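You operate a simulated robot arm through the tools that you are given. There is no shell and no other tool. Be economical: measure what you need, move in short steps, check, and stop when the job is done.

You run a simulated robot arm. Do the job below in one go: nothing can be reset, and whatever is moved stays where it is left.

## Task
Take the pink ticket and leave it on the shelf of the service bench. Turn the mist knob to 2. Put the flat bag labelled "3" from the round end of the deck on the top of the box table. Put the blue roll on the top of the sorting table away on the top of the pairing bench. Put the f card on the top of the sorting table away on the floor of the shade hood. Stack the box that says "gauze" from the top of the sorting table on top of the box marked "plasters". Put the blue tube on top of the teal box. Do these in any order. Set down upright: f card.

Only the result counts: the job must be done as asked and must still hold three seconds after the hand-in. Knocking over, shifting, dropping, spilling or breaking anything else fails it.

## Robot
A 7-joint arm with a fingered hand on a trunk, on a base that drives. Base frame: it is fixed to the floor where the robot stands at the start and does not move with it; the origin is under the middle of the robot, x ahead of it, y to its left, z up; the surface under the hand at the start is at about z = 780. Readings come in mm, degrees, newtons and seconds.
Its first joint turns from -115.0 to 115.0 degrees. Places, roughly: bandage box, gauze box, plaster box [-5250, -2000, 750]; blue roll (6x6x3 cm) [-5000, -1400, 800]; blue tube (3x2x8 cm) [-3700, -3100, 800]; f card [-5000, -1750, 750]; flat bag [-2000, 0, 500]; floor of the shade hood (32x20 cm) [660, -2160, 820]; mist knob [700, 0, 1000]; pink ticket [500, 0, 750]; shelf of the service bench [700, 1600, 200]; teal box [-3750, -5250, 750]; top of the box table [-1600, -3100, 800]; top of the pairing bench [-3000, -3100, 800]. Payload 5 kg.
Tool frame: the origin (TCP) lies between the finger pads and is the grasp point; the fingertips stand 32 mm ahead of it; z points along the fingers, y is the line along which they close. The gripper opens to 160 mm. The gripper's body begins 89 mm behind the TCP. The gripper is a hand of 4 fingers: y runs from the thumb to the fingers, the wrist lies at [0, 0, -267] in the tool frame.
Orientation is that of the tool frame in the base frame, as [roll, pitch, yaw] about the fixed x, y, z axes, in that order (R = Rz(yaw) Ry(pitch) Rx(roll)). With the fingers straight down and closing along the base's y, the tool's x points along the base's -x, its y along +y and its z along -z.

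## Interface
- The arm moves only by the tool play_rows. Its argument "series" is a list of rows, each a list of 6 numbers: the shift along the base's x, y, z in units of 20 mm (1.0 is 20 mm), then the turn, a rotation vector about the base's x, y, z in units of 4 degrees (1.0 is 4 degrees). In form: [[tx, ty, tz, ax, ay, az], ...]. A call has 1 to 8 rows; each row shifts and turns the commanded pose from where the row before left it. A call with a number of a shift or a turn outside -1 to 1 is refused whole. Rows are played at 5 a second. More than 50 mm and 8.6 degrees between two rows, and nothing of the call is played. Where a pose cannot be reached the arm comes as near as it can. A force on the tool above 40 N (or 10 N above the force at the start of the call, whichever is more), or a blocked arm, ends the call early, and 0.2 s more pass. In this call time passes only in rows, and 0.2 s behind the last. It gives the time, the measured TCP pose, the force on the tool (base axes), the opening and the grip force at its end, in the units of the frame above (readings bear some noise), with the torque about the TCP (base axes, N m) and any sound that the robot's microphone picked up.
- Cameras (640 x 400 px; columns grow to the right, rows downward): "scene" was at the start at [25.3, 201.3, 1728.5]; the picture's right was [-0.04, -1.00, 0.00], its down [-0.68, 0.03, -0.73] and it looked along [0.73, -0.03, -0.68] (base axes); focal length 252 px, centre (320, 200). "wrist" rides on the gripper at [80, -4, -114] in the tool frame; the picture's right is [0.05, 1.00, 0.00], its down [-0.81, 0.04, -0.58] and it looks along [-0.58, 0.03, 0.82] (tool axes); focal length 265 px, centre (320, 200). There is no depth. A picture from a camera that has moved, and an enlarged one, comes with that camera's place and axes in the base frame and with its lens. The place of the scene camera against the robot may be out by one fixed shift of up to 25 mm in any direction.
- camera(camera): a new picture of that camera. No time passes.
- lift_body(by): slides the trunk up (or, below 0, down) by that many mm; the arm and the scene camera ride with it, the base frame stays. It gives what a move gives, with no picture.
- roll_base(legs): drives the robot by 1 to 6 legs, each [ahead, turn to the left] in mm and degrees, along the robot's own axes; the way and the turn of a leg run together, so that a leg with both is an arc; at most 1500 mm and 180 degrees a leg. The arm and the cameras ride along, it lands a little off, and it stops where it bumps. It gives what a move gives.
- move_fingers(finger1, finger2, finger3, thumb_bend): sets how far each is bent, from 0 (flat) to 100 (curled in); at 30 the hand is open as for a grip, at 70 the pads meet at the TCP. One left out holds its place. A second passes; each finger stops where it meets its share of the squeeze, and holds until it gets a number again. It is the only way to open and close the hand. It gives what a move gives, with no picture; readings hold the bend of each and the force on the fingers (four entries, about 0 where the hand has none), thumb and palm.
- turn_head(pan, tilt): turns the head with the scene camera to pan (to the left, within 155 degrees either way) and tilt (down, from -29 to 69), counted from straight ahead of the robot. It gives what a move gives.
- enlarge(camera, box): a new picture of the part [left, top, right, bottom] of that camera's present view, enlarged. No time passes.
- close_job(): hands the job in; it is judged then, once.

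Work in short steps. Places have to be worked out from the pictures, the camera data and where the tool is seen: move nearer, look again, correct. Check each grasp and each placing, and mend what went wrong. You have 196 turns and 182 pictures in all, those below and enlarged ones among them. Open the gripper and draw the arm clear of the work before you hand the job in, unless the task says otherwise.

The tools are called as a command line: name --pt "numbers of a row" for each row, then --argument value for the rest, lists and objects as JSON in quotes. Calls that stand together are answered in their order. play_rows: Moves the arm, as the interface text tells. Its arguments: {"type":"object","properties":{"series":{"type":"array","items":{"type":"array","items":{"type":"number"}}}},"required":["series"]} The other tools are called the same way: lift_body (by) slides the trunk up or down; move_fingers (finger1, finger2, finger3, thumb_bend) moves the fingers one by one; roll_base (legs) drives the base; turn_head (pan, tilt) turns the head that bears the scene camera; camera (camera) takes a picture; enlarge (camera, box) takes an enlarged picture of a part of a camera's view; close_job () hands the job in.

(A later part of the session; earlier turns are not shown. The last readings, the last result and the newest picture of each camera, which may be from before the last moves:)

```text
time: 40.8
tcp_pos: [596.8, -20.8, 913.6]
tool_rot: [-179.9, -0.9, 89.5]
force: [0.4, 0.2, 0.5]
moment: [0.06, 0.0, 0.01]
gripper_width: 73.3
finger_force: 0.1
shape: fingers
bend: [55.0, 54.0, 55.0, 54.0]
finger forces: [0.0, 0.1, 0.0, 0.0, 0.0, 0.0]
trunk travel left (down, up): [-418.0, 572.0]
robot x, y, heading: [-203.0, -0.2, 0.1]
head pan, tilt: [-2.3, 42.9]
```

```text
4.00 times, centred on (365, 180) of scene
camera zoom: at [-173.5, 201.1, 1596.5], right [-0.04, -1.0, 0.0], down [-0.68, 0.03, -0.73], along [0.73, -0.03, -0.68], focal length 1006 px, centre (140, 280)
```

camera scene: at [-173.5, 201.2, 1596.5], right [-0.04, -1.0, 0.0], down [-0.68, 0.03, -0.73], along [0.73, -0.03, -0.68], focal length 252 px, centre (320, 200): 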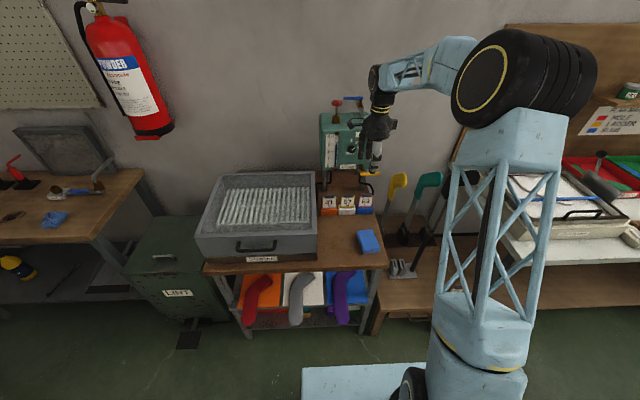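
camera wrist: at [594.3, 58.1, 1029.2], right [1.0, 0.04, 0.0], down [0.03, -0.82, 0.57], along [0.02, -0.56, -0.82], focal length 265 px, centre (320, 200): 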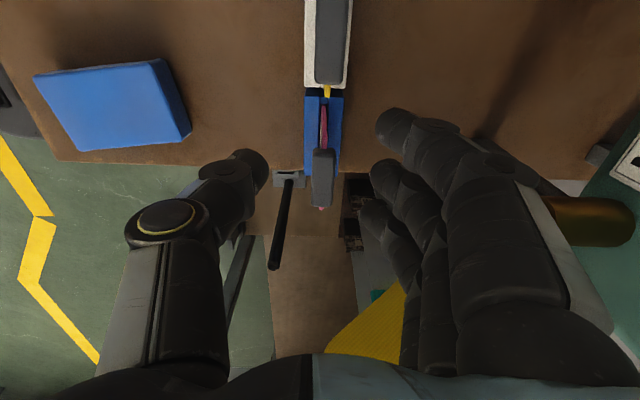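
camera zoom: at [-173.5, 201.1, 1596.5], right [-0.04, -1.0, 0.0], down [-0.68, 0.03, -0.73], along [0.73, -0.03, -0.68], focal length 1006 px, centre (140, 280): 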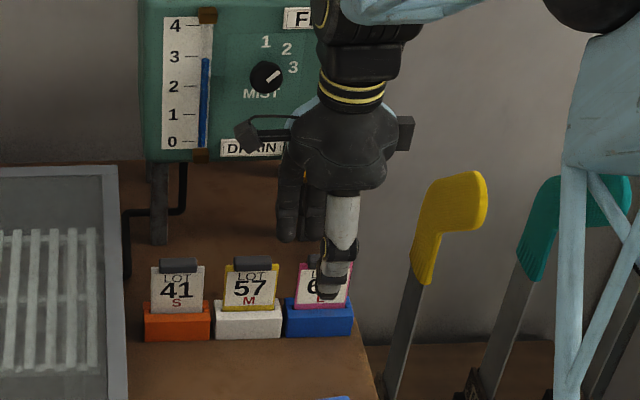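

Tab top triangulates to [599, -21.6, 886]. Lower to TCP z≈881 and close gently.

play_rows --pt "0.1 0 -0.8 0 0 0" --pt "0 0 -0.8 0 0 0"

move_fingers --finger1 70 --finger2 70 --finger3 70 --thumb_bend 70

camera --camera "wrist"

enlarge --camera "scene" --box '[310, 130, 420, 230]'

```text
time: 41.4
tcp_pos: [599.6, -23.0, 882.5]
tool_rot: [-179.9, -0.8, 89.4]
force: [0.0, 1.4, 0.3]
moment: [-0.01, 0.02, 0.01]
gripper_width: 72.9
finger_force: 0.1
shape: fingers
bend: [55.0, 54.0, 55.0, 54.0]
finger forces: [0.0, 0.0, 0.0, 0.0, 0.0, 0.0]
trunk travel left (down, up): [-418.0, 572.0]
robot x, y, heading: [-199.8, 0.5, 0.1]
head pan, tilt: [-2.3, 42.9]
```

```text
time: 42.4
tcp_pos: [600.6, -21.9, 882.8]
tool_rot: [-179.9, -0.7, 89.5]
force: [0.9, -0.6, 0.0]
moment: [0.02, -0.02, 0.01]
gripper_width: 24.3
finger_force: 1.4
shape: fingers
bend: [70.0, 69.0, 69.0, 69.0]
finger forces: [0.0, 1.0, 0.4, 0.0, 1.2, 0.0]
trunk travel left (down, up): [-418.0, 572.0]
robot x, y, heading: [-200.8, -0.2, 0.0]
head pan, tilt: [-2.3, 42.9]
```

```text
149 pictures are left
camera wrist: at [596.3, 57.6, 998.3], right [1.0, 0.04, 0.0], down [0.03, -0.82, 0.57], along [0.02, -0.57, -0.82], focal length 265 px, centre (320, 200)
```

wrist: 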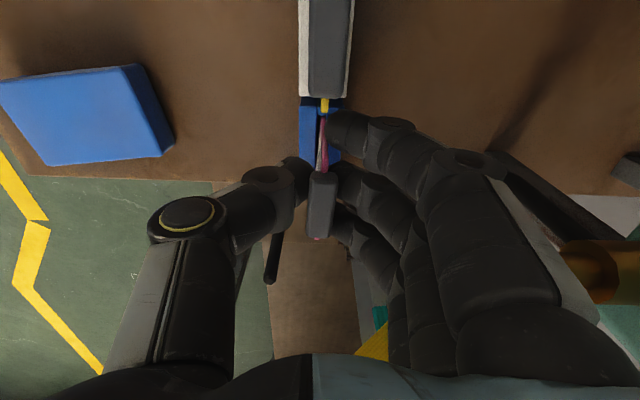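

```text
4.00 times, centred on (365, 180) of scene
camera zoom: at [-173.7, 201.2, 1596.5], right [-0.04, -1.0, 0.0], down [-0.68, 0.03, -0.73], along [0.73, -0.03, -0.68], focal length 1006 px, centre (140, 280)
```

zoom: 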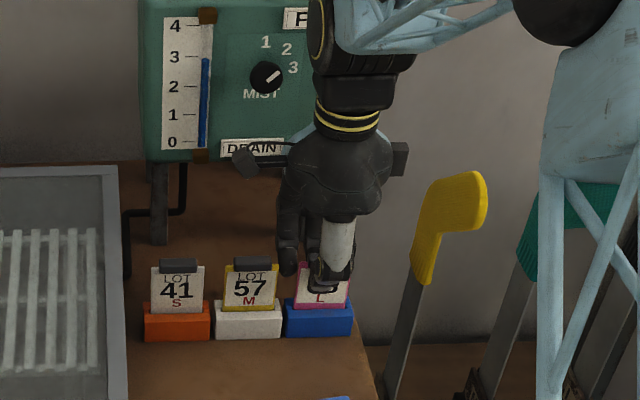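

Contact made lightly; squeeze firmer.

move_fingers --finger1 72 --finger2 78 --finger3 78 --thumb_bend 78

play_rows --pt "0 0 1 0 0 0" --pt "0 0 1 0 0 0" --pt "0 0 1 0 0 0" --pt "0 0 1 0 0 0" --pt "0 0 1 0 0 0"

camera --camera "wrist"

enlarge --camera "scene" --box '[310, 130, 420, 230]'

```text
time: 43.4
tcp_pos: [599.8, -21.0, 883.0]
tool_rot: [-179.9, -0.7, 89.4]
force: [1.6, -1.0, -1.6]
moment: [-0.01, -0.22, 0.27]
gripper_width: 20.0
finger_force: 16.9
shape: fingers
bend: [72.0, 72.0, 73.0, 72.0]
finger forces: [0.1, 9.6, 8.4, 0.0, 16.1, 0.0]
trunk travel left (down, up): [-418.0, 572.0]
robot x, y, heading: [-200.5, -1.1, -0.2]
head pan, tilt: [-2.3, 42.9]
```

```text
time: 44.6
tcp_pos: [598.2, -21.1, 983.8]
tool_rot: [-179.9, -0.8, 89.4]
force: [0.4, 0.3, 0.3]
moment: [0.01, 0.0, 0.0]
gripper_width: 19.3
finger_force: 15.6
shape: fingers
bend: [72.0, 73.0, 74.0, 73.0]
finger forces: [0.1, 11.9, 3.7, 0.0, 15.5, 0.0]
trunk travel left (down, up): [-418.0, 572.0]
robot x, y, heading: [-199.9, 5.7, -0.1]
head pan, tilt: [-2.3, 42.9]
```

```text
147 pictures are left
camera wrist: at [596.0, 57.7, 1098.6], right [1.0, 0.04, 0.0], down [0.03, -0.82, 0.57], along [0.02, -0.56, -0.82], focal length 265 px, centre (320, 200)
```

wrist: 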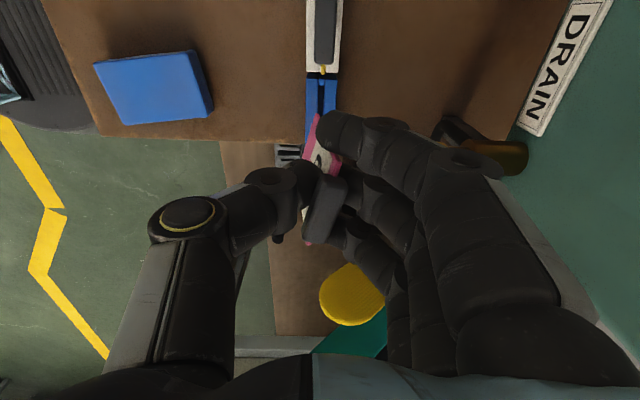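

```text
4.00 times, centred on (365, 180) of scene
camera zoom: at [-174.0, 201.3, 1596.5], right [-0.04, -1.0, 0.0], down [-0.68, 0.03, -0.73], along [0.73, -0.03, -0.68], focal length 1006 px, centre (140, 280)
```

zoom: 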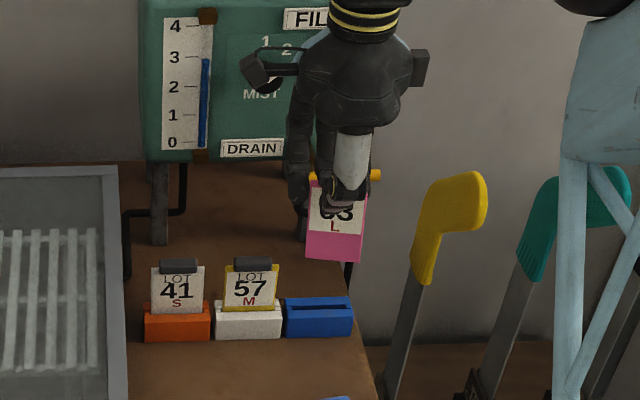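

Ticket lifted free. Retract a little and look left at the service bench to find the shelf.

play_rows --pt "-1 0 1 0 0 0" --pt "-1 0 1 0 0 0" --pt "-1 0 1 0 0 0" --pt "-1 0 1 0 0 0" --pt "-1 0 0 0 0 0"

turn_head --pan 60 --tilt 35

camera --camera "scene"

turn_head --pan 130 --tilt 30

camera --camera "scene"

turn_head --pan -130 --tilt 30

camera --camera "scene"

```text
time: 45.8
tcp_pos: [499.9, -23.3, 1064.4]
tool_rot: [-180.0, -0.8, 89.4]
force: [-0.3, -0.4, 0.0]
moment: [-0.01, 0.0, 0.01]
gripper_width: 19.5
finger_force: 15.3
shape: fingers
bend: [72.0, 73.0, 74.0, 73.0]
finger forces: [0.0, 11.7, 3.7, 0.1, 15.5, 0.0]
trunk travel left (down, up): [-418.0, 572.0]
robot x, y, heading: [-202.3, -2.0, 0.1]
head pan, tilt: [-2.3, 42.9]
```

```text
time: 47.1
tcp_pos: [499.8, -22.8, 1064.2]
tool_rot: [-179.9, -0.8, 89.5]
force: [0.2, -0.8, 0.6]
moment: [0.0, -0.02, -0.07]
gripper_width: 19.7
finger_force: 16.0
shape: fingers
bend: [72.0, 73.0, 74.0, 73.0]
finger forces: [0.1, 11.8, 3.7, 0.0, 15.6, 0.0]
trunk travel left (down, up): [-418.0, 572.0]
robot x, y, heading: [-199.5, 0.1, 0.0]
head pan, tilt: [60.0, 35.0]
```

```text
145 pictures are left
camera scene: at [-212.4, 280.9, 1608.3], right [0.86, -0.5, 0.0], down [-0.29, -0.5, -0.82], along [0.41, 0.71, -0.57], focal length 252 px, centre (320, 200)
```

scene: 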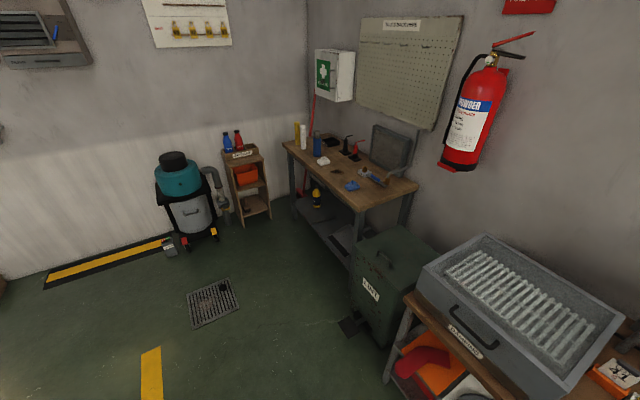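

```text
time: 48.6
tcp_pos: [499.4, -21.0, 1063.1]
tool_rot: [-179.9, -0.7, 89.4]
force: [0.1, 0.4, -0.2]
moment: [0.02, 0.02, 0.0]
gripper_width: 19.5
finger_force: 15.7
shape: fingers
bend: [72.0, 73.0, 74.0, 73.0]
finger forces: [0.0, 11.8, 3.7, 0.0, 15.6, 0.0]
trunk travel left (down, up): [-418.0, 572.0]
robot x, y, heading: [-197.3, -0.2, -0.1]
head pan, tilt: [130.0, 30.0]
```

```text
144 pictures are left
camera scene: at [-314.6, 274.2, 1616.1], right [0.77, 0.64, 0.0], down [0.32, -0.38, -0.87], along [-0.55, 0.67, -0.5], focal length 252 px, centre (320, 200)
```

scene: 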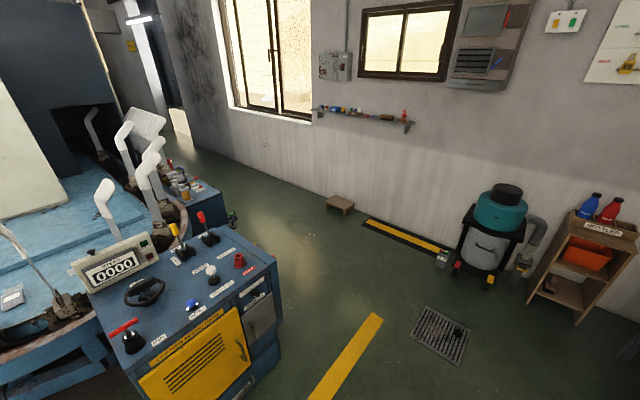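

```text
time: 52.2
tcp_pos: [500.5, -22.8, 1063.5]
tool_rot: [-179.9, -0.8, 89.4]
force: [-0.5, -0.1, -0.4]
moment: [-0.01, 0.0, 0.01]
gripper_width: 19.4
finger_force: 15.1
shape: fingers
bend: [72.0, 73.0, 74.0, 73.0]
finger forces: [0.0, 11.7, 3.8, 0.1, 15.5, 0.0]
trunk travel left (down, up): [-418.0, 572.0]
robot x, y, heading: [-201.9, -0.1, 0.0]
head pan, tilt: [-130.0, 30.0]
```

```text
143 pictures are left
camera scene: at [-315.0, 135.6, 1616.1], right [-0.76, 0.64, 0.0], down [0.32, 0.38, -0.87], along [-0.56, -0.66, -0.5], focal length 252 px, centre (320, 200)
```

scene: 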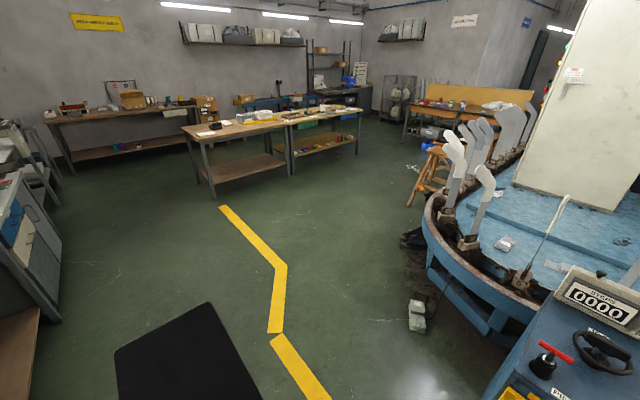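

The shelf: service bench spans about x 525–965, y 1130–2170, with the shelf at z≈200 below. The way along +y at x≈-200 is clear, so I turn right, drive backward 1550 mm and face the bench.

lift_body --by 100

roll_base --legs '[[-100, 0], [0, -90], [-1500, 0], [0, 90]]'

turn_head --pan 0 --tilt 50

camera --camera "scene"

```text
time: 53.5
tcp_pos: [500.0, -20.7, 1163.6]
tool_rot: [-179.9, -0.8, 89.3]
force: [0.4, 0.5, -0.7]
moment: [0.01, -0.01, 0.01]
gripper_width: 19.3
finger_force: 15.5
shape: fingers
bend: [72.0, 73.0, 74.0, 73.0]
finger forces: [0.1, 11.8, 3.6, 0.0, 15.5, 0.2]
trunk travel left (down, up): [-518.0, 472.0]
robot x, y, heading: [-198.0, 3.4, -0.1]
head pan, tilt: [-130.0, 30.0]
```

```text
time: 64.1
tcp_pos: [-364.6, 586.3, 1168.9]
tool_rot: [179.2, -2.9, -1.1]
force: [-0.5, 1.5, 1.1]
moment: [-0.14, -0.01, -0.02]
gripper_width: 19.2
finger_force: 14.9
shape: fingers
bend: [72.0, 73.0, 74.0, 73.0]
finger forces: [0.0, 11.3, 3.6, 0.0, 15.0, 0.0]
trunk travel left (down, up): [-518.0, 472.0]
robot x, y, heading: [-298.4, 1269.4, -90.0]
head pan, tilt: [-130.0, 30.0]
stopped in leg 3: the robot was blocked; the commanded pose is now the measured one
```

```text
time: 66.2
tcp_pos: [-356.2, 584.7, 1167.6]
tool_rot: [179.4, -2.5, -0.9]
force: [-2.5, -1.0, -1.8]
moment: [0.01, -0.2, 0.01]
gripper_width: 19.3
finger_force: 14.6
shape: fingers
bend: [72.0, 73.0, 74.0, 73.0]
finger forces: [0.0, 11.3, 3.6, 0.0, 14.9, 0.1]
trunk travel left (down, up): [-518.0, 472.0]
robot x, y, heading: [-295.5, 1270.8, -90.0]
head pan, tilt: [0.0, 50.0]
```

```text
142 pictures are left
camera scene: at [-96.8, 1224.5, 1690.1], right [-1.0, 0.0, 0.0], down [0.01, 0.78, -0.63], along [0.0, -0.63, -0.78], focal length 252 px, centre (320, 200)
```

scene: 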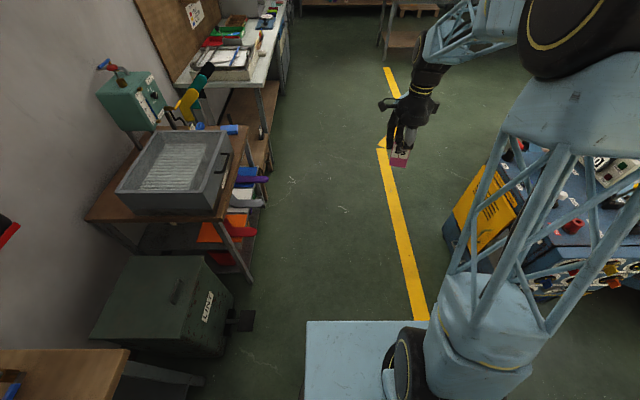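

Blocked at y=1269; I look behind to see what the base or arm touches.

turn_head --pan 150 --tilt 60

camera --camera "scene"

turn_head --pan -90 --tilt 45

camera --camera "scene"

```text
time: 68.6
tcp_pos: [-344.1, 591.1, 1172.0]
tool_rot: [179.0, -1.9, -0.7]
force: [0.5, 0.1, -0.2]
moment: [0.0, 0.01, -0.01]
gripper_width: 19.3
finger_force: 14.8
shape: fingers
bend: [72.0, 73.0, 74.0, 73.0]
finger forces: [0.1, 11.2, 3.5, 0.1, 14.7, 0.1]
trunk travel left (down, up): [-518.0, 472.0]
robot x, y, heading: [-297.2, 1276.3, -90.2]
head pan, tilt: [150.0, 60.0]
```

```text
141 pictures are left
camera scene: at [-56.3, 1364.1, 1678.9], right [0.87, -0.5, -0.01], down [-0.43, -0.74, -0.51], along [0.25, 0.45, -0.86], focal length 252 px, centre (320, 200)
```

scene: 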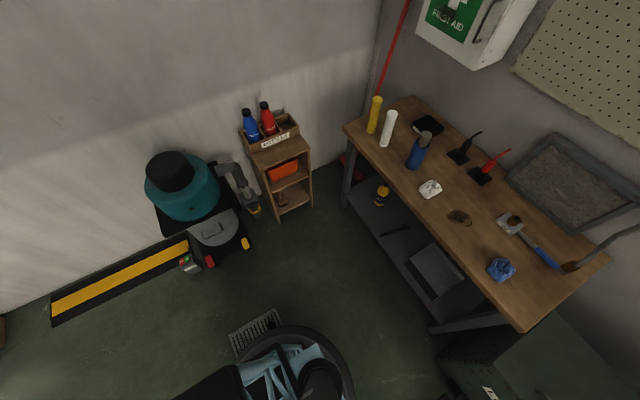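

```text
time: 72.0
tcp_pos: [-344.8, 591.7, 1171.9]
tool_rot: [179.0, -2.0, -0.6]
force: [-0.5, 0.0, 0.7]
moment: [0.03, 0.02, -0.01]
gripper_width: 19.1
finger_force: 15.0
shape: fingers
bend: [72.0, 73.0, 74.0, 73.0]
finger forces: [0.1, 11.3, 3.5, 0.1, 14.8, 0.1]
trunk travel left (down, up): [-518.0, 472.0]
robot x, y, heading: [-297.9, 1269.4, -90.1]
head pan, tilt: [-90.0, 45.0]
```

```text
140 pictures are left
camera scene: at [-171.2, 1306.0, 1697.6], right [0.0, 1.0, 0.02], down [0.71, 0.01, -0.71], along [-0.71, 0.01, -0.71], focal length 252 px, centre (320, 200)
```

scene: 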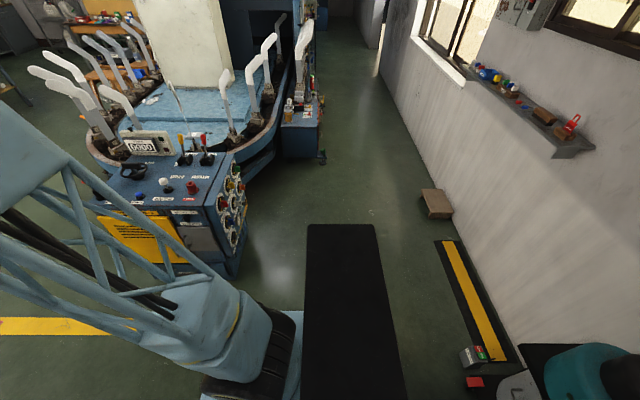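

The base's rear touches the floor grate (x -500…-195, y 1450…1700). I'll instead stand at about (-30, 1210) and reach diagonally to the free shelf patch near (720, 1620).

roll_base --legs '[[60, 0], [0, 90], [270, 0], [0, 27]]'

turn_head --pan 0 --tilt 45

camera --camera "scene"

camera --camera "wrist"

```text
time: 79.9
tcp_pos: [604.5, 1467.9, 1170.9]
tool_rot: [179.0, -2.1, 115.6]
force: [0.5, -0.6, 0.8]
moment: [-0.02, 0.0, -0.01]
gripper_width: 18.8
finger_force: 13.7
shape: fingers
bend: [72.0, 73.0, 74.0, 73.0]
finger forces: [0.0, 10.1, 3.1, 0.0, 13.1, 0.1]
trunk travel left (down, up): [-518.0, 472.0]
robot x, y, heading: [-26.5, 1211.0, 26.0]
head pan, tilt: [-90.0, 45.0]
```

```text
time: 81.5
tcp_pos: [604.6, 1468.7, 1171.7]
tool_rot: [179.1, -2.1, 115.6]
force: [0.8, 0.2, -0.6]
moment: [-0.02, 0.0, -0.02]
gripper_width: 18.9
finger_force: 13.3
shape: fingers
bend: [72.0, 73.0, 74.0, 73.0]
finger forces: [0.1, 10.1, 3.2, 0.0, 13.1, 0.0]
trunk travel left (down, up): [-518.0, 472.0]
robot x, y, heading: [-27.0, 1211.5, 26.3]
head pan, tilt: [0.0, 45.0]
```

```text
139 pictures are left
camera scene: at [-95.6, 1404.5, 1693.5], right [0.44, -0.9, 0.0], down [-0.63, -0.31, -0.71], along [0.63, 0.31, -0.71], focal length 252 px, centre (320, 200)
```

scene: 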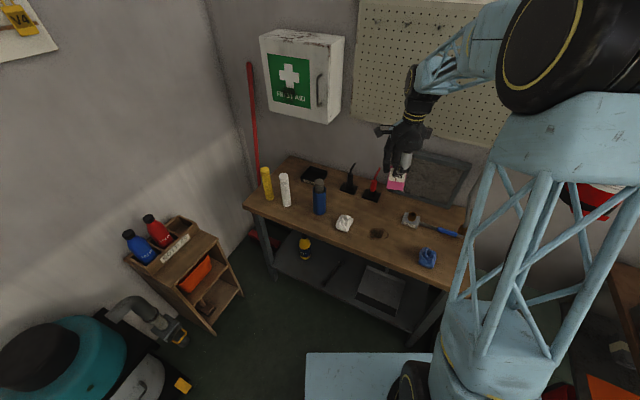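

```text
138 pictures are left
camera wrist: at [565.8, 1533.9, 1288.4], right [0.88, 0.48, 0.02], down [0.39, -0.74, 0.55], along [0.28, -0.47, -0.84], focal length 265 px, centre (320, 200)
```

wrist: 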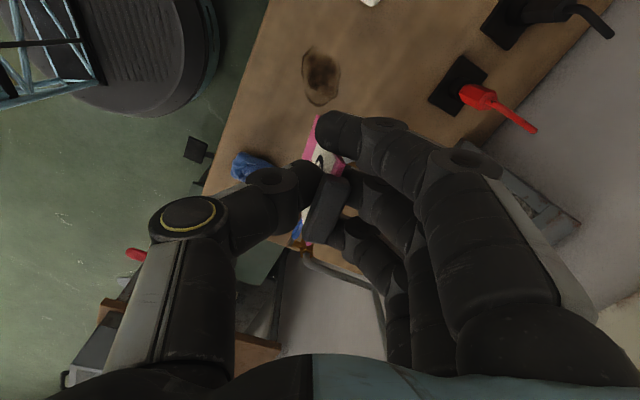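

The shelf has a free patch left of the grey bin. I retract the arm in front of the bench, then lower the trunk.

play_rows --pt "-1 -0.49 0 0 0 0" --pt "-1 -0.49 0 0 0 0" --pt "-1 -0.49 0 0 0 0" --pt "-1 -0.49 0 0 0 0" --pt "-1 -0.49 0 0 0 0" --pt "-1 -0.49 0 0 0 0" --pt "-1 -0.49 0 0 0 0" --pt "-1 -0.49 0 0 0 0"

play_rows --pt "-1 -0.49 0 0 0 0" --pt "-1 -0.49 0 0 0 0"

lift_body --by -300

camera --camera "scene"

```text
time: 83.3
tcp_pos: [443.8, 1389.0, 1172.2]
tool_rot: [179.0, -2.1, 115.5]
force: [-0.8, 0.5, -0.2]
moment: [0.03, -0.02, 0.04]
gripper_width: 19.0
finger_force: 12.9
shape: fingers
bend: [72.0, 73.0, 74.0, 73.0]
finger forces: [0.0, 10.2, 3.1, 0.1, 13.3, 0.0]
trunk travel left (down, up): [-518.0, 472.0]
robot x, y, heading: [-25.6, 1213.4, 26.1]
head pan, tilt: [0.0, 45.0]
```

```text
time: 83.9
tcp_pos: [403.1, 1369.1, 1171.8]
tool_rot: [178.9, -2.1, 115.7]
force: [-0.2, -0.2, -0.6]
moment: [0.02, 0.01, -0.01]
gripper_width: 19.1
finger_force: 13.2
shape: fingers
bend: [72.0, 73.0, 74.0, 73.0]
finger forces: [0.1, 10.2, 3.1, 0.0, 13.4, 0.1]
trunk travel left (down, up): [-518.0, 472.0]
robot x, y, heading: [-26.6, 1208.7, 26.2]
head pan, tilt: [0.0, 45.0]
```

```text
time: 86.9
tcp_pos: [404.0, 1368.8, 870.9]
tool_rot: [178.9, -2.0, 115.6]
force: [0.2, -0.3, -1.3]
moment: [0.03, 0.0, 0.0]
gripper_width: 19.2
finger_force: 13.9
shape: fingers
bend: [72.0, 73.0, 74.0, 73.0]
finger forces: [0.0, 10.2, 3.2, 0.0, 13.4, 0.1]
trunk travel left (down, up): [-218.0, 772.0]
robot x, y, heading: [-26.2, 1212.6, 26.3]
head pan, tilt: [0.0, 45.0]
```

```text
137 pictures are left
camera scene: at [-95.7, 1404.5, 1393.5], right [0.44, -0.9, 0.0], down [-0.63, -0.31, -0.71], along [0.63, 0.31, -0.71], focal length 252 px, centre (320, 200)
```

scene: 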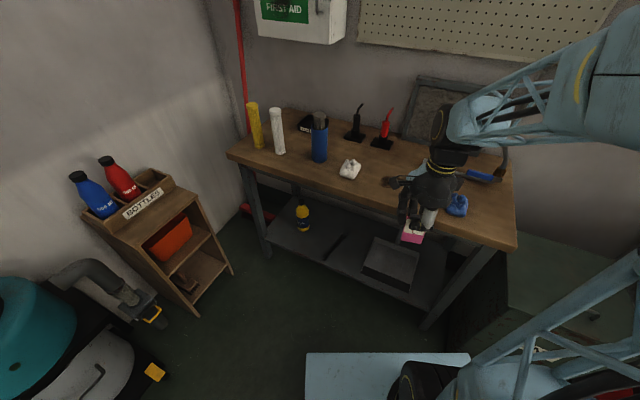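

Back 150 mm to give the arm more straightness, then lower the trunk fully and start tilting the hand forward (thumb underneath).

roll_base --legs '[[-150, 0]]'

lift_body --by -218

play_rows --pt "0.5 0.25 0 0.482 -0.989 0" --pt "0.5 0.25 0 0.482 -0.989 0" --pt "0.5 0.25 0 0.482 -0.989 0" --pt "0.5 0.25 0 0.482 -0.989 0" --pt "0 0 0 0.482 -0.989 0" --pt "0 0 0 0.482 -0.989 0" --pt "0 0 0 0.482 -0.989 0" --pt "0 0 0 0.482 -0.989 0"

camera --camera "scene"

```text
time: 88.3
tcp_pos: [270.0, 1303.6, 871.6]
tool_rot: [179.0, -2.1, 115.6]
force: [0.0, -0.2, -0.8]
moment: [-0.02, 0.02, -0.01]
gripper_width: 19.0
finger_force: 13.6
shape: fingers
bend: [72.0, 73.0, 74.0, 73.0]
finger forces: [0.0, 10.3, 3.0, 0.0, 13.3, 0.0]
trunk travel left (down, up): [-218.0, 772.0]
robot x, y, heading: [-164.8, 1146.8, 26.2]
head pan, tilt: [0.0, 45.0]
```

```text
time: 90.6
tcp_pos: [269.4, 1302.3, 652.9]
tool_rot: [179.0, -2.1, 115.6]
force: [0.5, -0.3, 0.0]
moment: [-0.01, -0.01, 0.02]
gripper_width: 19.2
finger_force: 13.7
shape: fingers
bend: [72.0, 73.0, 74.0, 73.0]
finger forces: [0.0, 10.4, 3.1, 0.0, 13.3, 0.0]
trunk travel left (down, up): [0.0, 990.0]
robot x, y, heading: [-165.1, 1145.5, 26.2]
head pan, tilt: [0.0, 45.0]
```

```text
time: 92.6
tcp_pos: [308.8, 1323.7, 614.4]
tool_rot: [148.8, -1.5, 116.7]
force: [0.5, -0.5, -0.6]
moment: [0.01, -0.02, 0.01]
gripper_width: 18.8
finger_force: 14.4
shape: fingers
bend: [72.0, 73.0, 74.0, 73.0]
finger forces: [0.0, 10.6, 3.2, 0.1, 13.8, 0.0]
trunk travel left (down, up): [0.0, 990.0]
robot x, y, heading: [-162.5, 1139.4, 26.5]
head pan, tilt: [0.0, 45.0]
stopped in row 8: the arm was blocked; the commanded pose is now the measured one
```

```text
136 pictures are left
camera scene: at [-228.5, 1338.4, 1174.6], right [0.45, -0.89, 0.0], down [-0.63, -0.32, -0.7], along [0.63, 0.31, -0.71], focal length 252 px, centre (320, 200)
```

scene: 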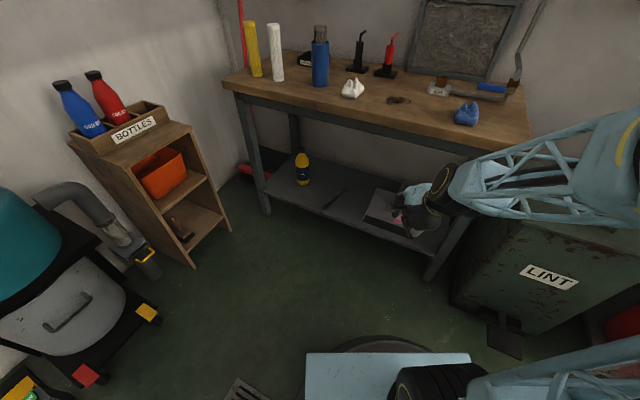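

The arm was blocked while tilting; I look to the right to see what the forearm or elbow touches.

turn_head --pan -45 --tilt 50

camera --camera "scene"

camera --camera "wrist"

```text
time: 93.7
tcp_pos: [309.9, 1324.8, 615.5]
tool_rot: [148.7, -1.5, 116.6]
force: [-0.6, 0.4, 0.8]
moment: [-0.01, -0.01, 0.02]
gripper_width: 19.4
finger_force: 13.6
shape: fingers
bend: [72.0, 73.0, 74.0, 73.0]
finger forces: [0.0, 10.6, 3.1, 0.0, 13.8, 0.0]
trunk travel left (down, up): [0.0, 990.0]
robot x, y, heading: [-160.9, 1137.8, 26.4]
head pan, tilt: [-45.0, 50.0]
```

```text
135 pictures are left
camera scene: at [-226.3, 1277.9, 1168.0], right [-0.32, -0.95, 0.01], down [-0.73, 0.24, -0.64], along [0.61, -0.21, -0.77], focal length 252 px, centre (320, 200)
```

scene: 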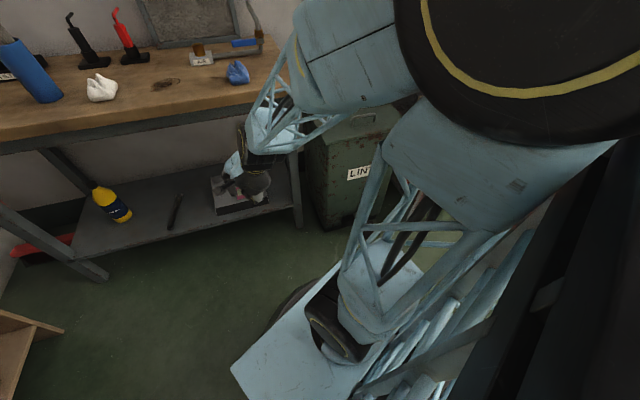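

```text
134 pictures are left
camera wrist: at [218.8, 1365.1, 712.1], right [0.75, 0.42, 0.52], down [0.14, -0.86, 0.49], along [0.65, -0.3, -0.7], focal length 265 px, centre (320, 200)
```

wrist: 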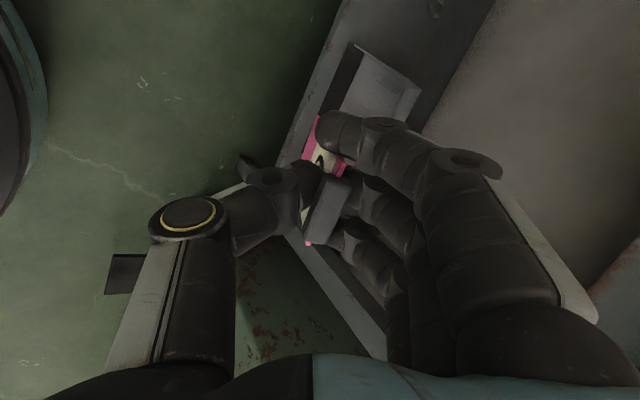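

The elbow folds close to the mast; more likely self-contact than the bin. I lower and extend slightly forward, then tilt further.

play_rows --pt "0.5 0.25 -1 0 0 0" --pt "0.5 0.25 -1 0 0 0" --pt "0.5 0.25 -1 0 0 0" --pt "0.5 0.25 -1 0 0 0" --pt "0 0 -1 0 0 0" --pt "0 0 -1 0 0 0" --pt "0 0 -1 0 0 0" --pt "0 0 -1 0 0 0"

play_rows --pt "0 0 -1 0.482 -0.989 0" --pt "0 0 -1 0.482 -0.989 0" --pt "0 0 -0.5 0.482 -0.989 0" --pt "0 0 0 0.482 -0.989 0" --pt "0 0 0 0.482 -0.989 0" --pt "0 0 0 0.482 -0.989 0"

camera --camera "scene"

```text
time: 95.5
tcp_pos: [355.3, 1343.8, 458.3]
tool_rot: [148.4, -1.7, 116.7]
force: [0.8, 0.0, -0.2]
moment: [0.02, -0.03, 0.02]
gripper_width: 18.7
finger_force: 14.1
shape: fingers
bend: [72.0, 73.0, 74.0, 73.0]
finger forces: [0.0, 10.5, 3.1, 0.0, 13.8, 0.0]
out of reach, approached as far as the arm can: row 7, 8
trunk travel left (down, up): [0.0, 990.0]
robot x, y, heading: [-158.5, 1140.6, 26.3]
head pan, tilt: [-45.0, 50.0]
```

```text
time: 96.9
tcp_pos: [425.6, 1363.4, 402.6]
tool_rot: [121.8, -1.1, 117.4]
force: [0.2, -0.3, -0.1]
moment: [-0.03, 0.04, -0.02]
gripper_width: 19.3
finger_force: 14.2
shape: fingers
bend: [72.0, 73.0, 74.0, 74.0]
finger forces: [0.1, 10.7, 3.1, 0.0, 14.1, 0.1]
out of reach, approached as far as the arm can: row 1, 2, 3, 4, 5, 6
trunk travel left (down, up): [0.0, 990.0]
robot x, y, heading: [-162.8, 1141.6, 26.6]
head pan, tilt: [-45.0, 50.0]
```

```text
133 pictures are left
camera scene: at [-230.3, 1271.4, 1168.6], right [-0.32, -0.95, 0.0], down [-0.73, 0.24, -0.64], along [0.61, -0.2, -0.77], focal length 252 px, centre (320, 200)
```

scene: 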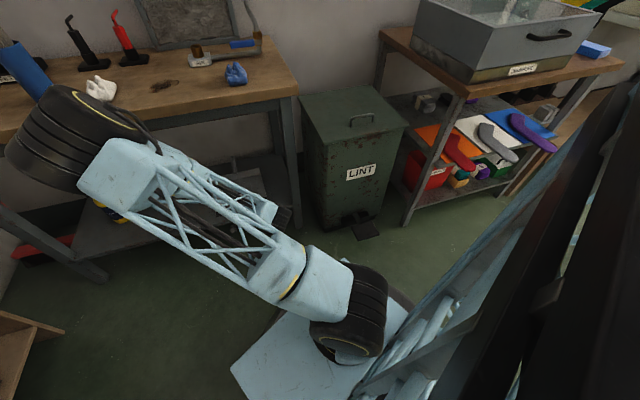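

The elbow has swung to the robot's left-front, clear of the bench; hand is tilted ~58° at [426, 1363, 403]. Advance halfway toward the shelf patch (670, 1560) and check.

play_rows --pt "0.77 0.62 -0.4 0 0 0" --pt "0.77 0.62 -0.4 0 0 0" --pt "0.77 0.62 -0.4 0 0 0" --pt "0.77 0.62 -0.4 0 0 0" --pt "0.77 0.62 -0.4 0 0 0" --pt "0.77 0.62 -0.4 0 0 0" --pt "0.77 0.62 -0.4 0 0 0" --pt "0.77 0.62 -0.4 0 0 0"

turn_head --pan 0 --tilt 40

camera --camera "scene"

camera --camera "wrist"

```text
time: 98.7
tcp_pos: [547.9, 1468.2, 343.1]
tool_rot: [121.9, -1.1, 117.4]
force: [-0.2, -0.7, 0.6]
moment: [0.01, 0.06, 0.02]
gripper_width: 19.0
finger_force: 14.2
shape: fingers
bend: [72.0, 73.0, 74.0, 74.0]
finger forces: [0.1, 10.7, 3.2, 0.0, 14.1, 0.0]
out of reach, approached as far as the arm can: row 8
trunk travel left (down, up): [0.0, 990.0]
robot x, y, heading: [-158.0, 1137.5, 26.5]
head pan, tilt: [-45.0, 50.0]
```

```text
time: 99.8
tcp_pos: [546.8, 1468.4, 343.6]
tool_rot: [121.9, -1.2, 117.4]
force: [0.0, -0.2, 0.4]
moment: [-0.02, 0.0, 0.02]
gripper_width: 19.1
finger_force: 14.4
shape: fingers
bend: [72.0, 73.0, 74.0, 74.0]
finger forces: [0.1, 10.8, 3.2, 0.0, 14.1, 0.0]
trunk travel left (down, up): [0.0, 990.0]
robot x, y, heading: [-160.9, 1140.6, 26.4]
head pan, tilt: [0.0, 40.0]
```

```text
132 pictures are left
camera scene: at [-227.1, 1331.8, 1182.7], right [0.45, -0.9, 0.0], down [-0.58, -0.29, -0.77], along [0.69, 0.34, -0.64], focal length 252 px, centre (320, 200)
```

scene: 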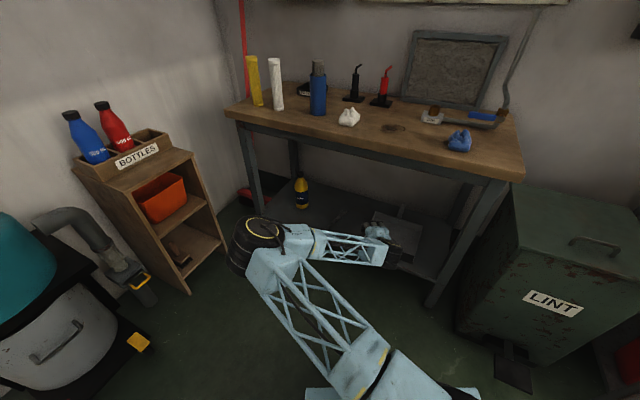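

```text
131 pictures are left
camera wrist: at [422.9, 1493.1, 401.9], right [0.45, 0.27, 0.85], down [-0.04, -0.94, 0.33], along [0.89, -0.18, -0.42], focal length 265 px, centre (320, 200)
```

wrist: 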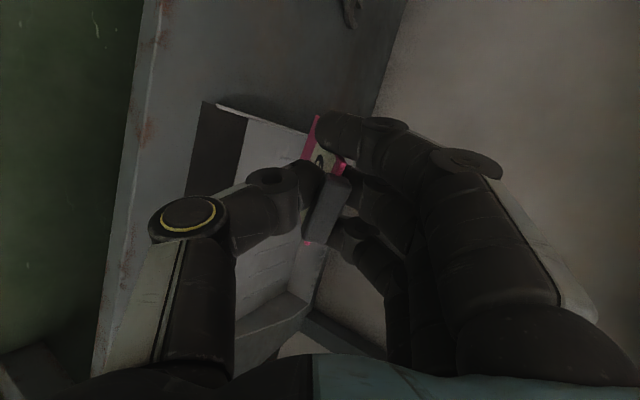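

The grey bin ends at y≈1510 and the black tool starts at y≈1670, so I aim TCP for about (640, 1575, 275) between them.

play_rows --pt "0.4 1 0 0 0 0" --pt "0.6 1 0 0 0 0" --pt "0.8 1 0 0 0 0" --pt "1 1 -0.5 0 0 0" --pt "1 1 -1 0 0 0" --pt "0.9 0.3 -1 0 0 0"

camera --camera "wrist"

camera --camera "scene"

```text
time: 101.2
tcp_pos: [640.9, 1574.2, 293.2]
tool_rot: [121.8, -1.3, 117.4]
force: [-0.2, 0.8, 1.7]
moment: [-0.05, 0.12, 0.06]
gripper_width: 19.0
finger_force: 14.3
shape: fingers
bend: [72.0, 73.0, 74.0, 74.0]
finger forces: [0.1, 10.8, 3.1, 0.1, 14.2, 0.1]
trunk travel left (down, up): [0.0, 990.0]
robot x, y, heading: [-161.5, 1137.8, 26.5]
head pan, tilt: [0.0, 40.0]
```

```text
130 pictures are left
camera wrist: at [516.4, 1599.3, 352.1], right [0.45, 0.27, 0.85], down [-0.04, -0.95, 0.32], along [0.89, -0.18, -0.42], focal length 265 px, centre (320, 200)
```

wrist: 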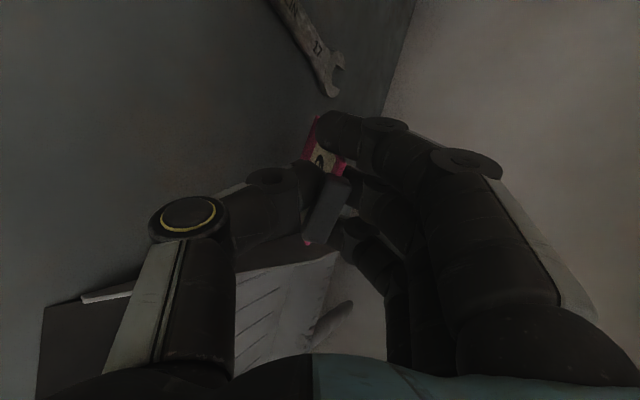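

```text
129 pictures are left
camera scene: at [-227.4, 1330.7, 1182.8], right [0.45, -0.9, 0.0], down [-0.58, -0.29, -0.77], along [0.69, 0.34, -0.64], focal length 252 px, centre (320, 200)
```

scene: 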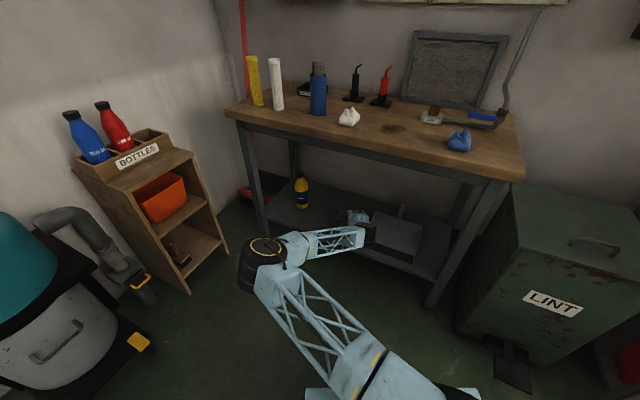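

Good spot. Lower gently toward the shelf until contact or z≈245.

play_rows --pt "0 0 -0.8 0 0 0" --pt "0 0 -0.8 0 0 0" --pt "0 0 -0.6 0 0 0"

camera --camera "wrist"

enlarge --camera "scene" --box '[300, 180, 440, 280]'

```text
time: 102.0
tcp_pos: [641.2, 1573.9, 293.7]
tool_rot: [121.8, -1.2, 117.4]
force: [-0.6, 0.5, -0.4]
moment: [-0.01, -0.01, -0.02]
gripper_width: 19.1
finger_force: 13.9
shape: fingers
bend: [72.0, 73.0, 74.0, 74.0]
finger forces: [0.2, 10.8, 3.2, 0.1, 14.2, 0.0]
out of reach, approached as far as the arm can: row 1, 2, 3
trunk travel left (down, up): [0.0, 990.0]
robot x, y, heading: [-160.2, 1135.5, 26.5]
head pan, tilt: [0.0, 40.0]
```

```text
128 pictures are left
camera wrist: at [516.0, 1598.9, 351.4], right [0.45, 0.27, 0.85], down [-0.04, -0.95, 0.32], along [0.89, -0.18, -0.42], focal length 265 px, centre (320, 200)
```

wrist: 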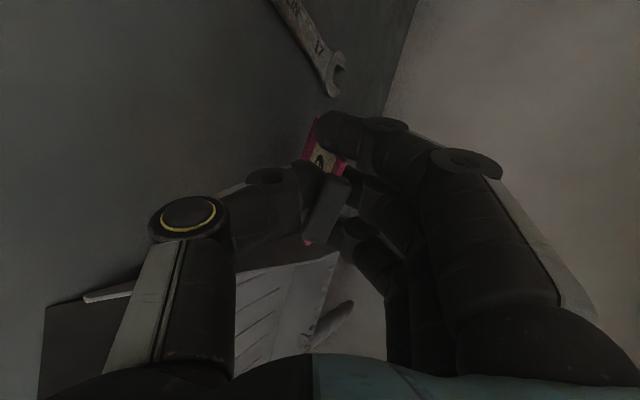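

```text
4.00 times, centred on (370, 230) of scene
camera zoom: at [-227.2, 1330.2, 1182.7], right [0.45, -0.89, 0.0], down [-0.58, -0.29, -0.77], along [0.69, 0.34, -0.64], focal length 1006 px, centre (120, 80)
```

zoom: 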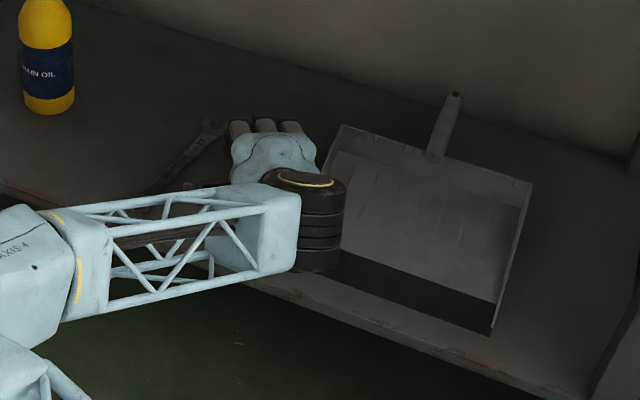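

A joint limit stops lowering at this tilt; reduce the forward tilt ~18° while lowering.

play_rows --pt "0 0 0 -0.482 0.989 0" --pt "0 0 0 -0.482 0.989 0" --pt "0 0 -0.6 -0.482 0.989 0" --pt "0 0 -0.7 -0.482 0.989 0" --pt "0 0 -0.7 0 0 0"

camera --camera "wrist"

```text
time: 103.2
tcp_pos: [642.5, 1574.8, 256.0]
tool_rot: [139.2, -1.4, 116.9]
force: [-8.2, -4.7, 37.9]
moment: [0.22, -1.59, -0.07]
gripper_width: 22.5
finger_force: 50.3
shape: fingers
bend: [72.0, 74.0, 74.0, 70.0]
finger forces: [1.1, 26.2, 26.0, 0.0, 47.2, 0.0]
trunk travel left (down, up): [0.0, 990.0]
robot x, y, heading: [-160.4, 1136.3, 26.6]
head pan, tilt: [0.0, 40.0]
```

```text
126 pictures are left
camera wrist: at [537.8, 1608.6, 342.6], right [0.66, 0.37, 0.65], down [0.07, -0.89, 0.44], along [0.75, -0.25, -0.61], focal length 265 px, centre (320, 200)
```

wrist: 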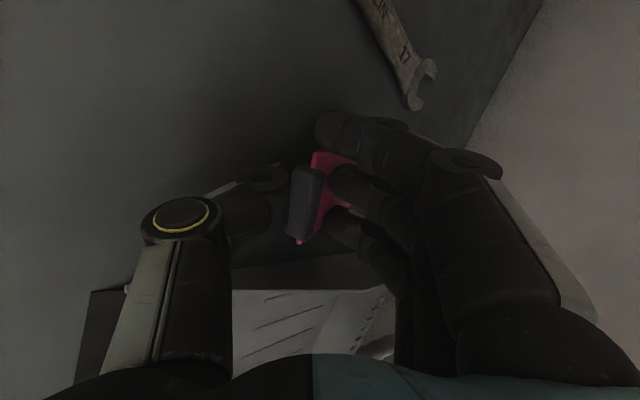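

The ticket has touched the shelf. Ease up 6 mm and open the hand.

play_rows --pt "0 0 0.3 0 0 0"

move_fingers --finger1 50 --finger2 50 --finger3 50 --thumb_bend 50

camera --camera "wrist"

```text
time: 103.7
tcp_pos: [641.1, 1574.0, 258.3]
tool_rot: [139.5, -1.5, 116.9]
force: [2.5, 0.6, 12.5]
moment: [0.23, -1.17, -0.02]
gripper_width: 22.2
finger_force: 29.1
shape: fingers
bend: [72.0, 73.0, 74.0, 69.0]
finger forces: [1.1, 18.2, 17.1, 0.0, 22.6, 0.0]
trunk travel left (down, up): [0.0, 990.0]
robot x, y, heading: [-161.2, 1138.4, 26.5]
head pan, tilt: [0.0, 40.0]
```

```text
time: 104.7
tcp_pos: [640.2, 1574.0, 259.9]
tool_rot: [139.4, -1.6, 116.9]
force: [0.2, -4.0, 28.6]
moment: [-0.15, 0.01, 0.01]
gripper_width: 59.8
finger_force: 14.6
shape: fingers
bend: [50.0, 50.0, 50.0, 64.0]
finger forces: [0.0, 0.1, 0.0, 0.0, 28.6, 0.0]
trunk travel left (down, up): [0.0, 990.0]
robot x, y, heading: [-157.3, 1129.9, 26.4]
head pan, tilt: [0.0, 40.0]
```

```text
125 pictures are left
camera wrist: at [536.3, 1608.5, 345.7], right [0.66, 0.37, 0.65], down [0.07, -0.89, 0.44], along [0.75, -0.25, -0.62], focal length 265 px, centre (320, 200)
```

wrist: 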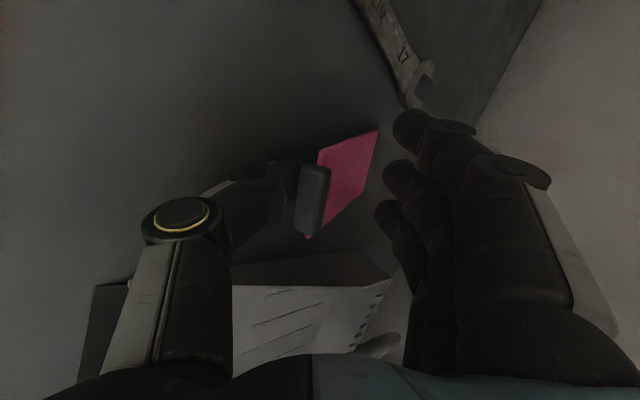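

Ticket released; the thumb presses on the shelf. Withdraw up and back.

play_rows --pt "-0.1 -0.05 0.3 0 0 0" --pt "-0.5 -0.25 0.3 0 0 0" --pt "-0.8 -0.4 0.3 0 0 0" --pt "-0.8 -0.4 0.5 0 0 0"

camera --camera "wrist"

```text
time: 105.7
tcp_pos: [596.3, 1552.7, 285.6]
tool_rot: [139.5, -1.5, 117.0]
force: [1.2, 1.7, 3.9]
moment: [0.06, 0.0, 0.01]
gripper_width: 85.0
finger_force: 1.7
shape: fingers
bend: [50.0, 50.0, 50.0, 52.0]
finger forces: [0.0, 0.0, 0.1, 0.0, 3.8, 0.0]
trunk travel left (down, up): [0.0, 990.0]
robot x, y, heading: [-159.9, 1133.3, 26.3]
head pan, tilt: [0.0, 40.0]
```

```text
124 pictures are left
camera wrist: at [490.6, 1586.7, 371.7], right [0.66, 0.38, 0.65], down [0.07, -0.89, 0.45], along [0.75, -0.25, -0.62], focal length 265 px, centre (320, 200)
```

wrist: 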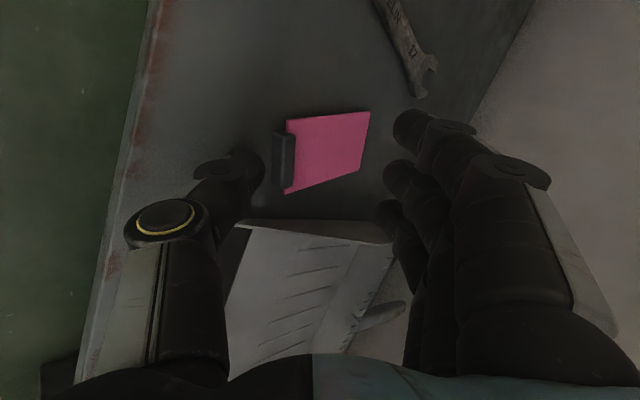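

The ticket lies flat on the shelf. Withdraw the arm clear of the bench.

play_rows --pt "-0.3 -0.15 1 0 0 0" --pt "-0.5 -0.25 1 0 0 0" --pt "-1 -0.5 1 0 0 0" --pt "-1 -0.5 0.5 0 0 0" --pt "-1 -0.5 0 0 0 0" --pt "-1 -0.5 0 0 0 0" --pt "-1 -0.5 0 0 0 0" --pt "-1 -0.5 0 0 0 0"

roll_base --legs '[[-250, 0]]'

camera --camera "scene"

```text
time: 107.5
tcp_pos: [460.6, 1484.6, 356.9]
tool_rot: [139.4, -1.6, 116.9]
force: [-0.5, -0.1, 0.3]
moment: [0.0, -0.01, -0.01]
gripper_width: 90.6
finger_force: 0.1
shape: fingers
bend: [50.0, 50.0, 50.0, 50.0]
finger forces: [0.1, 0.0, 0.0, 0.0, 0.0, 0.0]
trunk travel left (down, up): [0.0, 990.0]
robot x, y, heading: [-163.5, 1134.5, 26.4]
head pan, tilt: [0.0, 40.0]
```

```text
time: 109.3
tcp_pos: [241.4, 1374.5, 356.7]
tool_rot: [139.4, -1.5, 116.9]
force: [-0.2, -0.5, 0.3]
moment: [0.0, 0.02, -0.01]
gripper_width: 90.5
finger_force: 0.2
shape: fingers
bend: [50.0, 50.0, 50.0, 50.0]
finger forces: [0.0, 0.0, 0.1, 0.0, 0.1, 0.0]
trunk travel left (down, up): [0.0, 990.0]
robot x, y, heading: [-383.7, 1031.1, 26.7]
head pan, tilt: [0.0, 40.0]
```

```text
123 pictures are left
camera scene: at [-450.6, 1226.1, 1182.7], right [0.45, -0.89, 0.0], down [-0.57, -0.29, -0.77], along [0.69, 0.34, -0.64], focal length 252 px, centre (320, 200)
```

scene: 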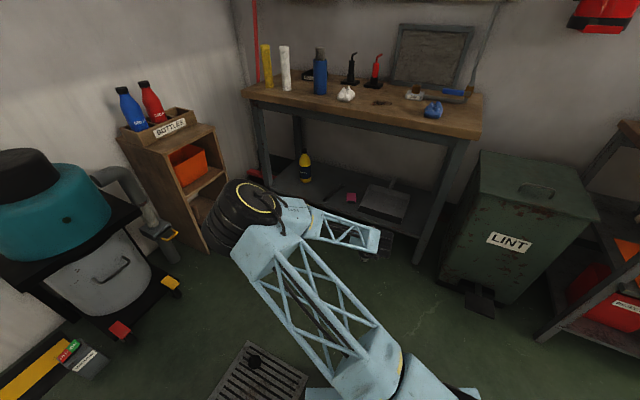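

The ticket shows pink on the shelf. Raise the trunk and point the hand down again before driving to the deck.

lift_body --by 600

play_rows --pt "0 0 0 -0.482 0.989 0" --pt "0 0 0 -0.482 0.989 0" --pt "0 0 0 -0.482 0.989 0" --pt "0 0 0 -0.482 0.989 0" --pt "0 0 0 -0.482 0.989 0" --pt "0 0 0 -0.482 0.989 0" --pt "0 0 0 -0.482 0.989 0" --pt "0 0 0 -0.482 0.989 0"

roll_base --legs '[[0, -116.5], [1150, 0], [0, -90]]'

turn_head --pan 0 --tilt 35

camera --camera "scene"

```text
refused: 600 is not a number from -400 to 400
```

```text
time: 111.1
tcp_pos: [241.8, 1374.0, 357.3]
tool_rot: [174.9, -1.7, 115.8]
force: [0.2, -0.3, 0.4]
moment: [0.01, -0.04, -0.03]
gripper_width: 90.6
finger_force: 0.0
shape: fingers
bend: [50.0, 50.0, 50.0, 50.0]
finger forces: [0.0, 0.0, 0.0, 0.0, 0.0, 0.0]
trunk travel left (down, up): [0.0, 990.0]
robot x, y, heading: [-386.8, 1031.6, 26.7]
head pan, tilt: [0.0, 40.0]
```

```text
time: 126.0
tcp_pos: [-1102.3, -135.0, 357.2]
tool_rot: [174.7, -1.7, -91.2]
force: [-0.9, 0.1, 1.2]
moment: [-0.01, -0.01, 0.01]
gripper_width: 90.7
finger_force: 0.0
shape: fingers
bend: [50.0, 50.0, 50.0, 50.0]
finger forces: [0.1, 0.1, 0.1, 0.0, 0.1, 0.1]
trunk travel left (down, up): [0.0, 990.0]
robot x, y, heading: [-393.4, -113.9, 179.8]
head pan, tilt: [0.0, 40.0]
```

```text
time: 126.7
tcp_pos: [-1102.7, -134.6, 356.4]
tool_rot: [174.7, -1.7, -91.0]
force: [-0.1, -0.9, 0.0]
moment: [0.0, -0.02, 0.01]
gripper_width: 90.8
finger_force: 0.1
shape: fingers
bend: [50.0, 50.0, 50.0, 50.0]
finger forces: [0.0, 0.0, 0.1, 0.1, 0.0, 0.1]
trunk travel left (down, up): [0.0, 990.0]
robot x, y, heading: [-388.5, -114.2, 179.7]
head pan, tilt: [0.0, 35.0]
```

```text
122 pictures are left
camera scene: at [-417.2, -315.7, 1190.2], right [0.01, 1.0, 0.0], down [0.57, 0.0, -0.82], along [-0.82, 0.01, -0.57], focal length 252 px, centre (320, 200)
```

scene: 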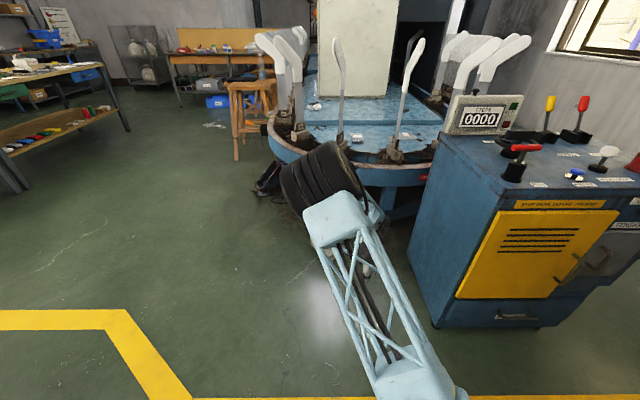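

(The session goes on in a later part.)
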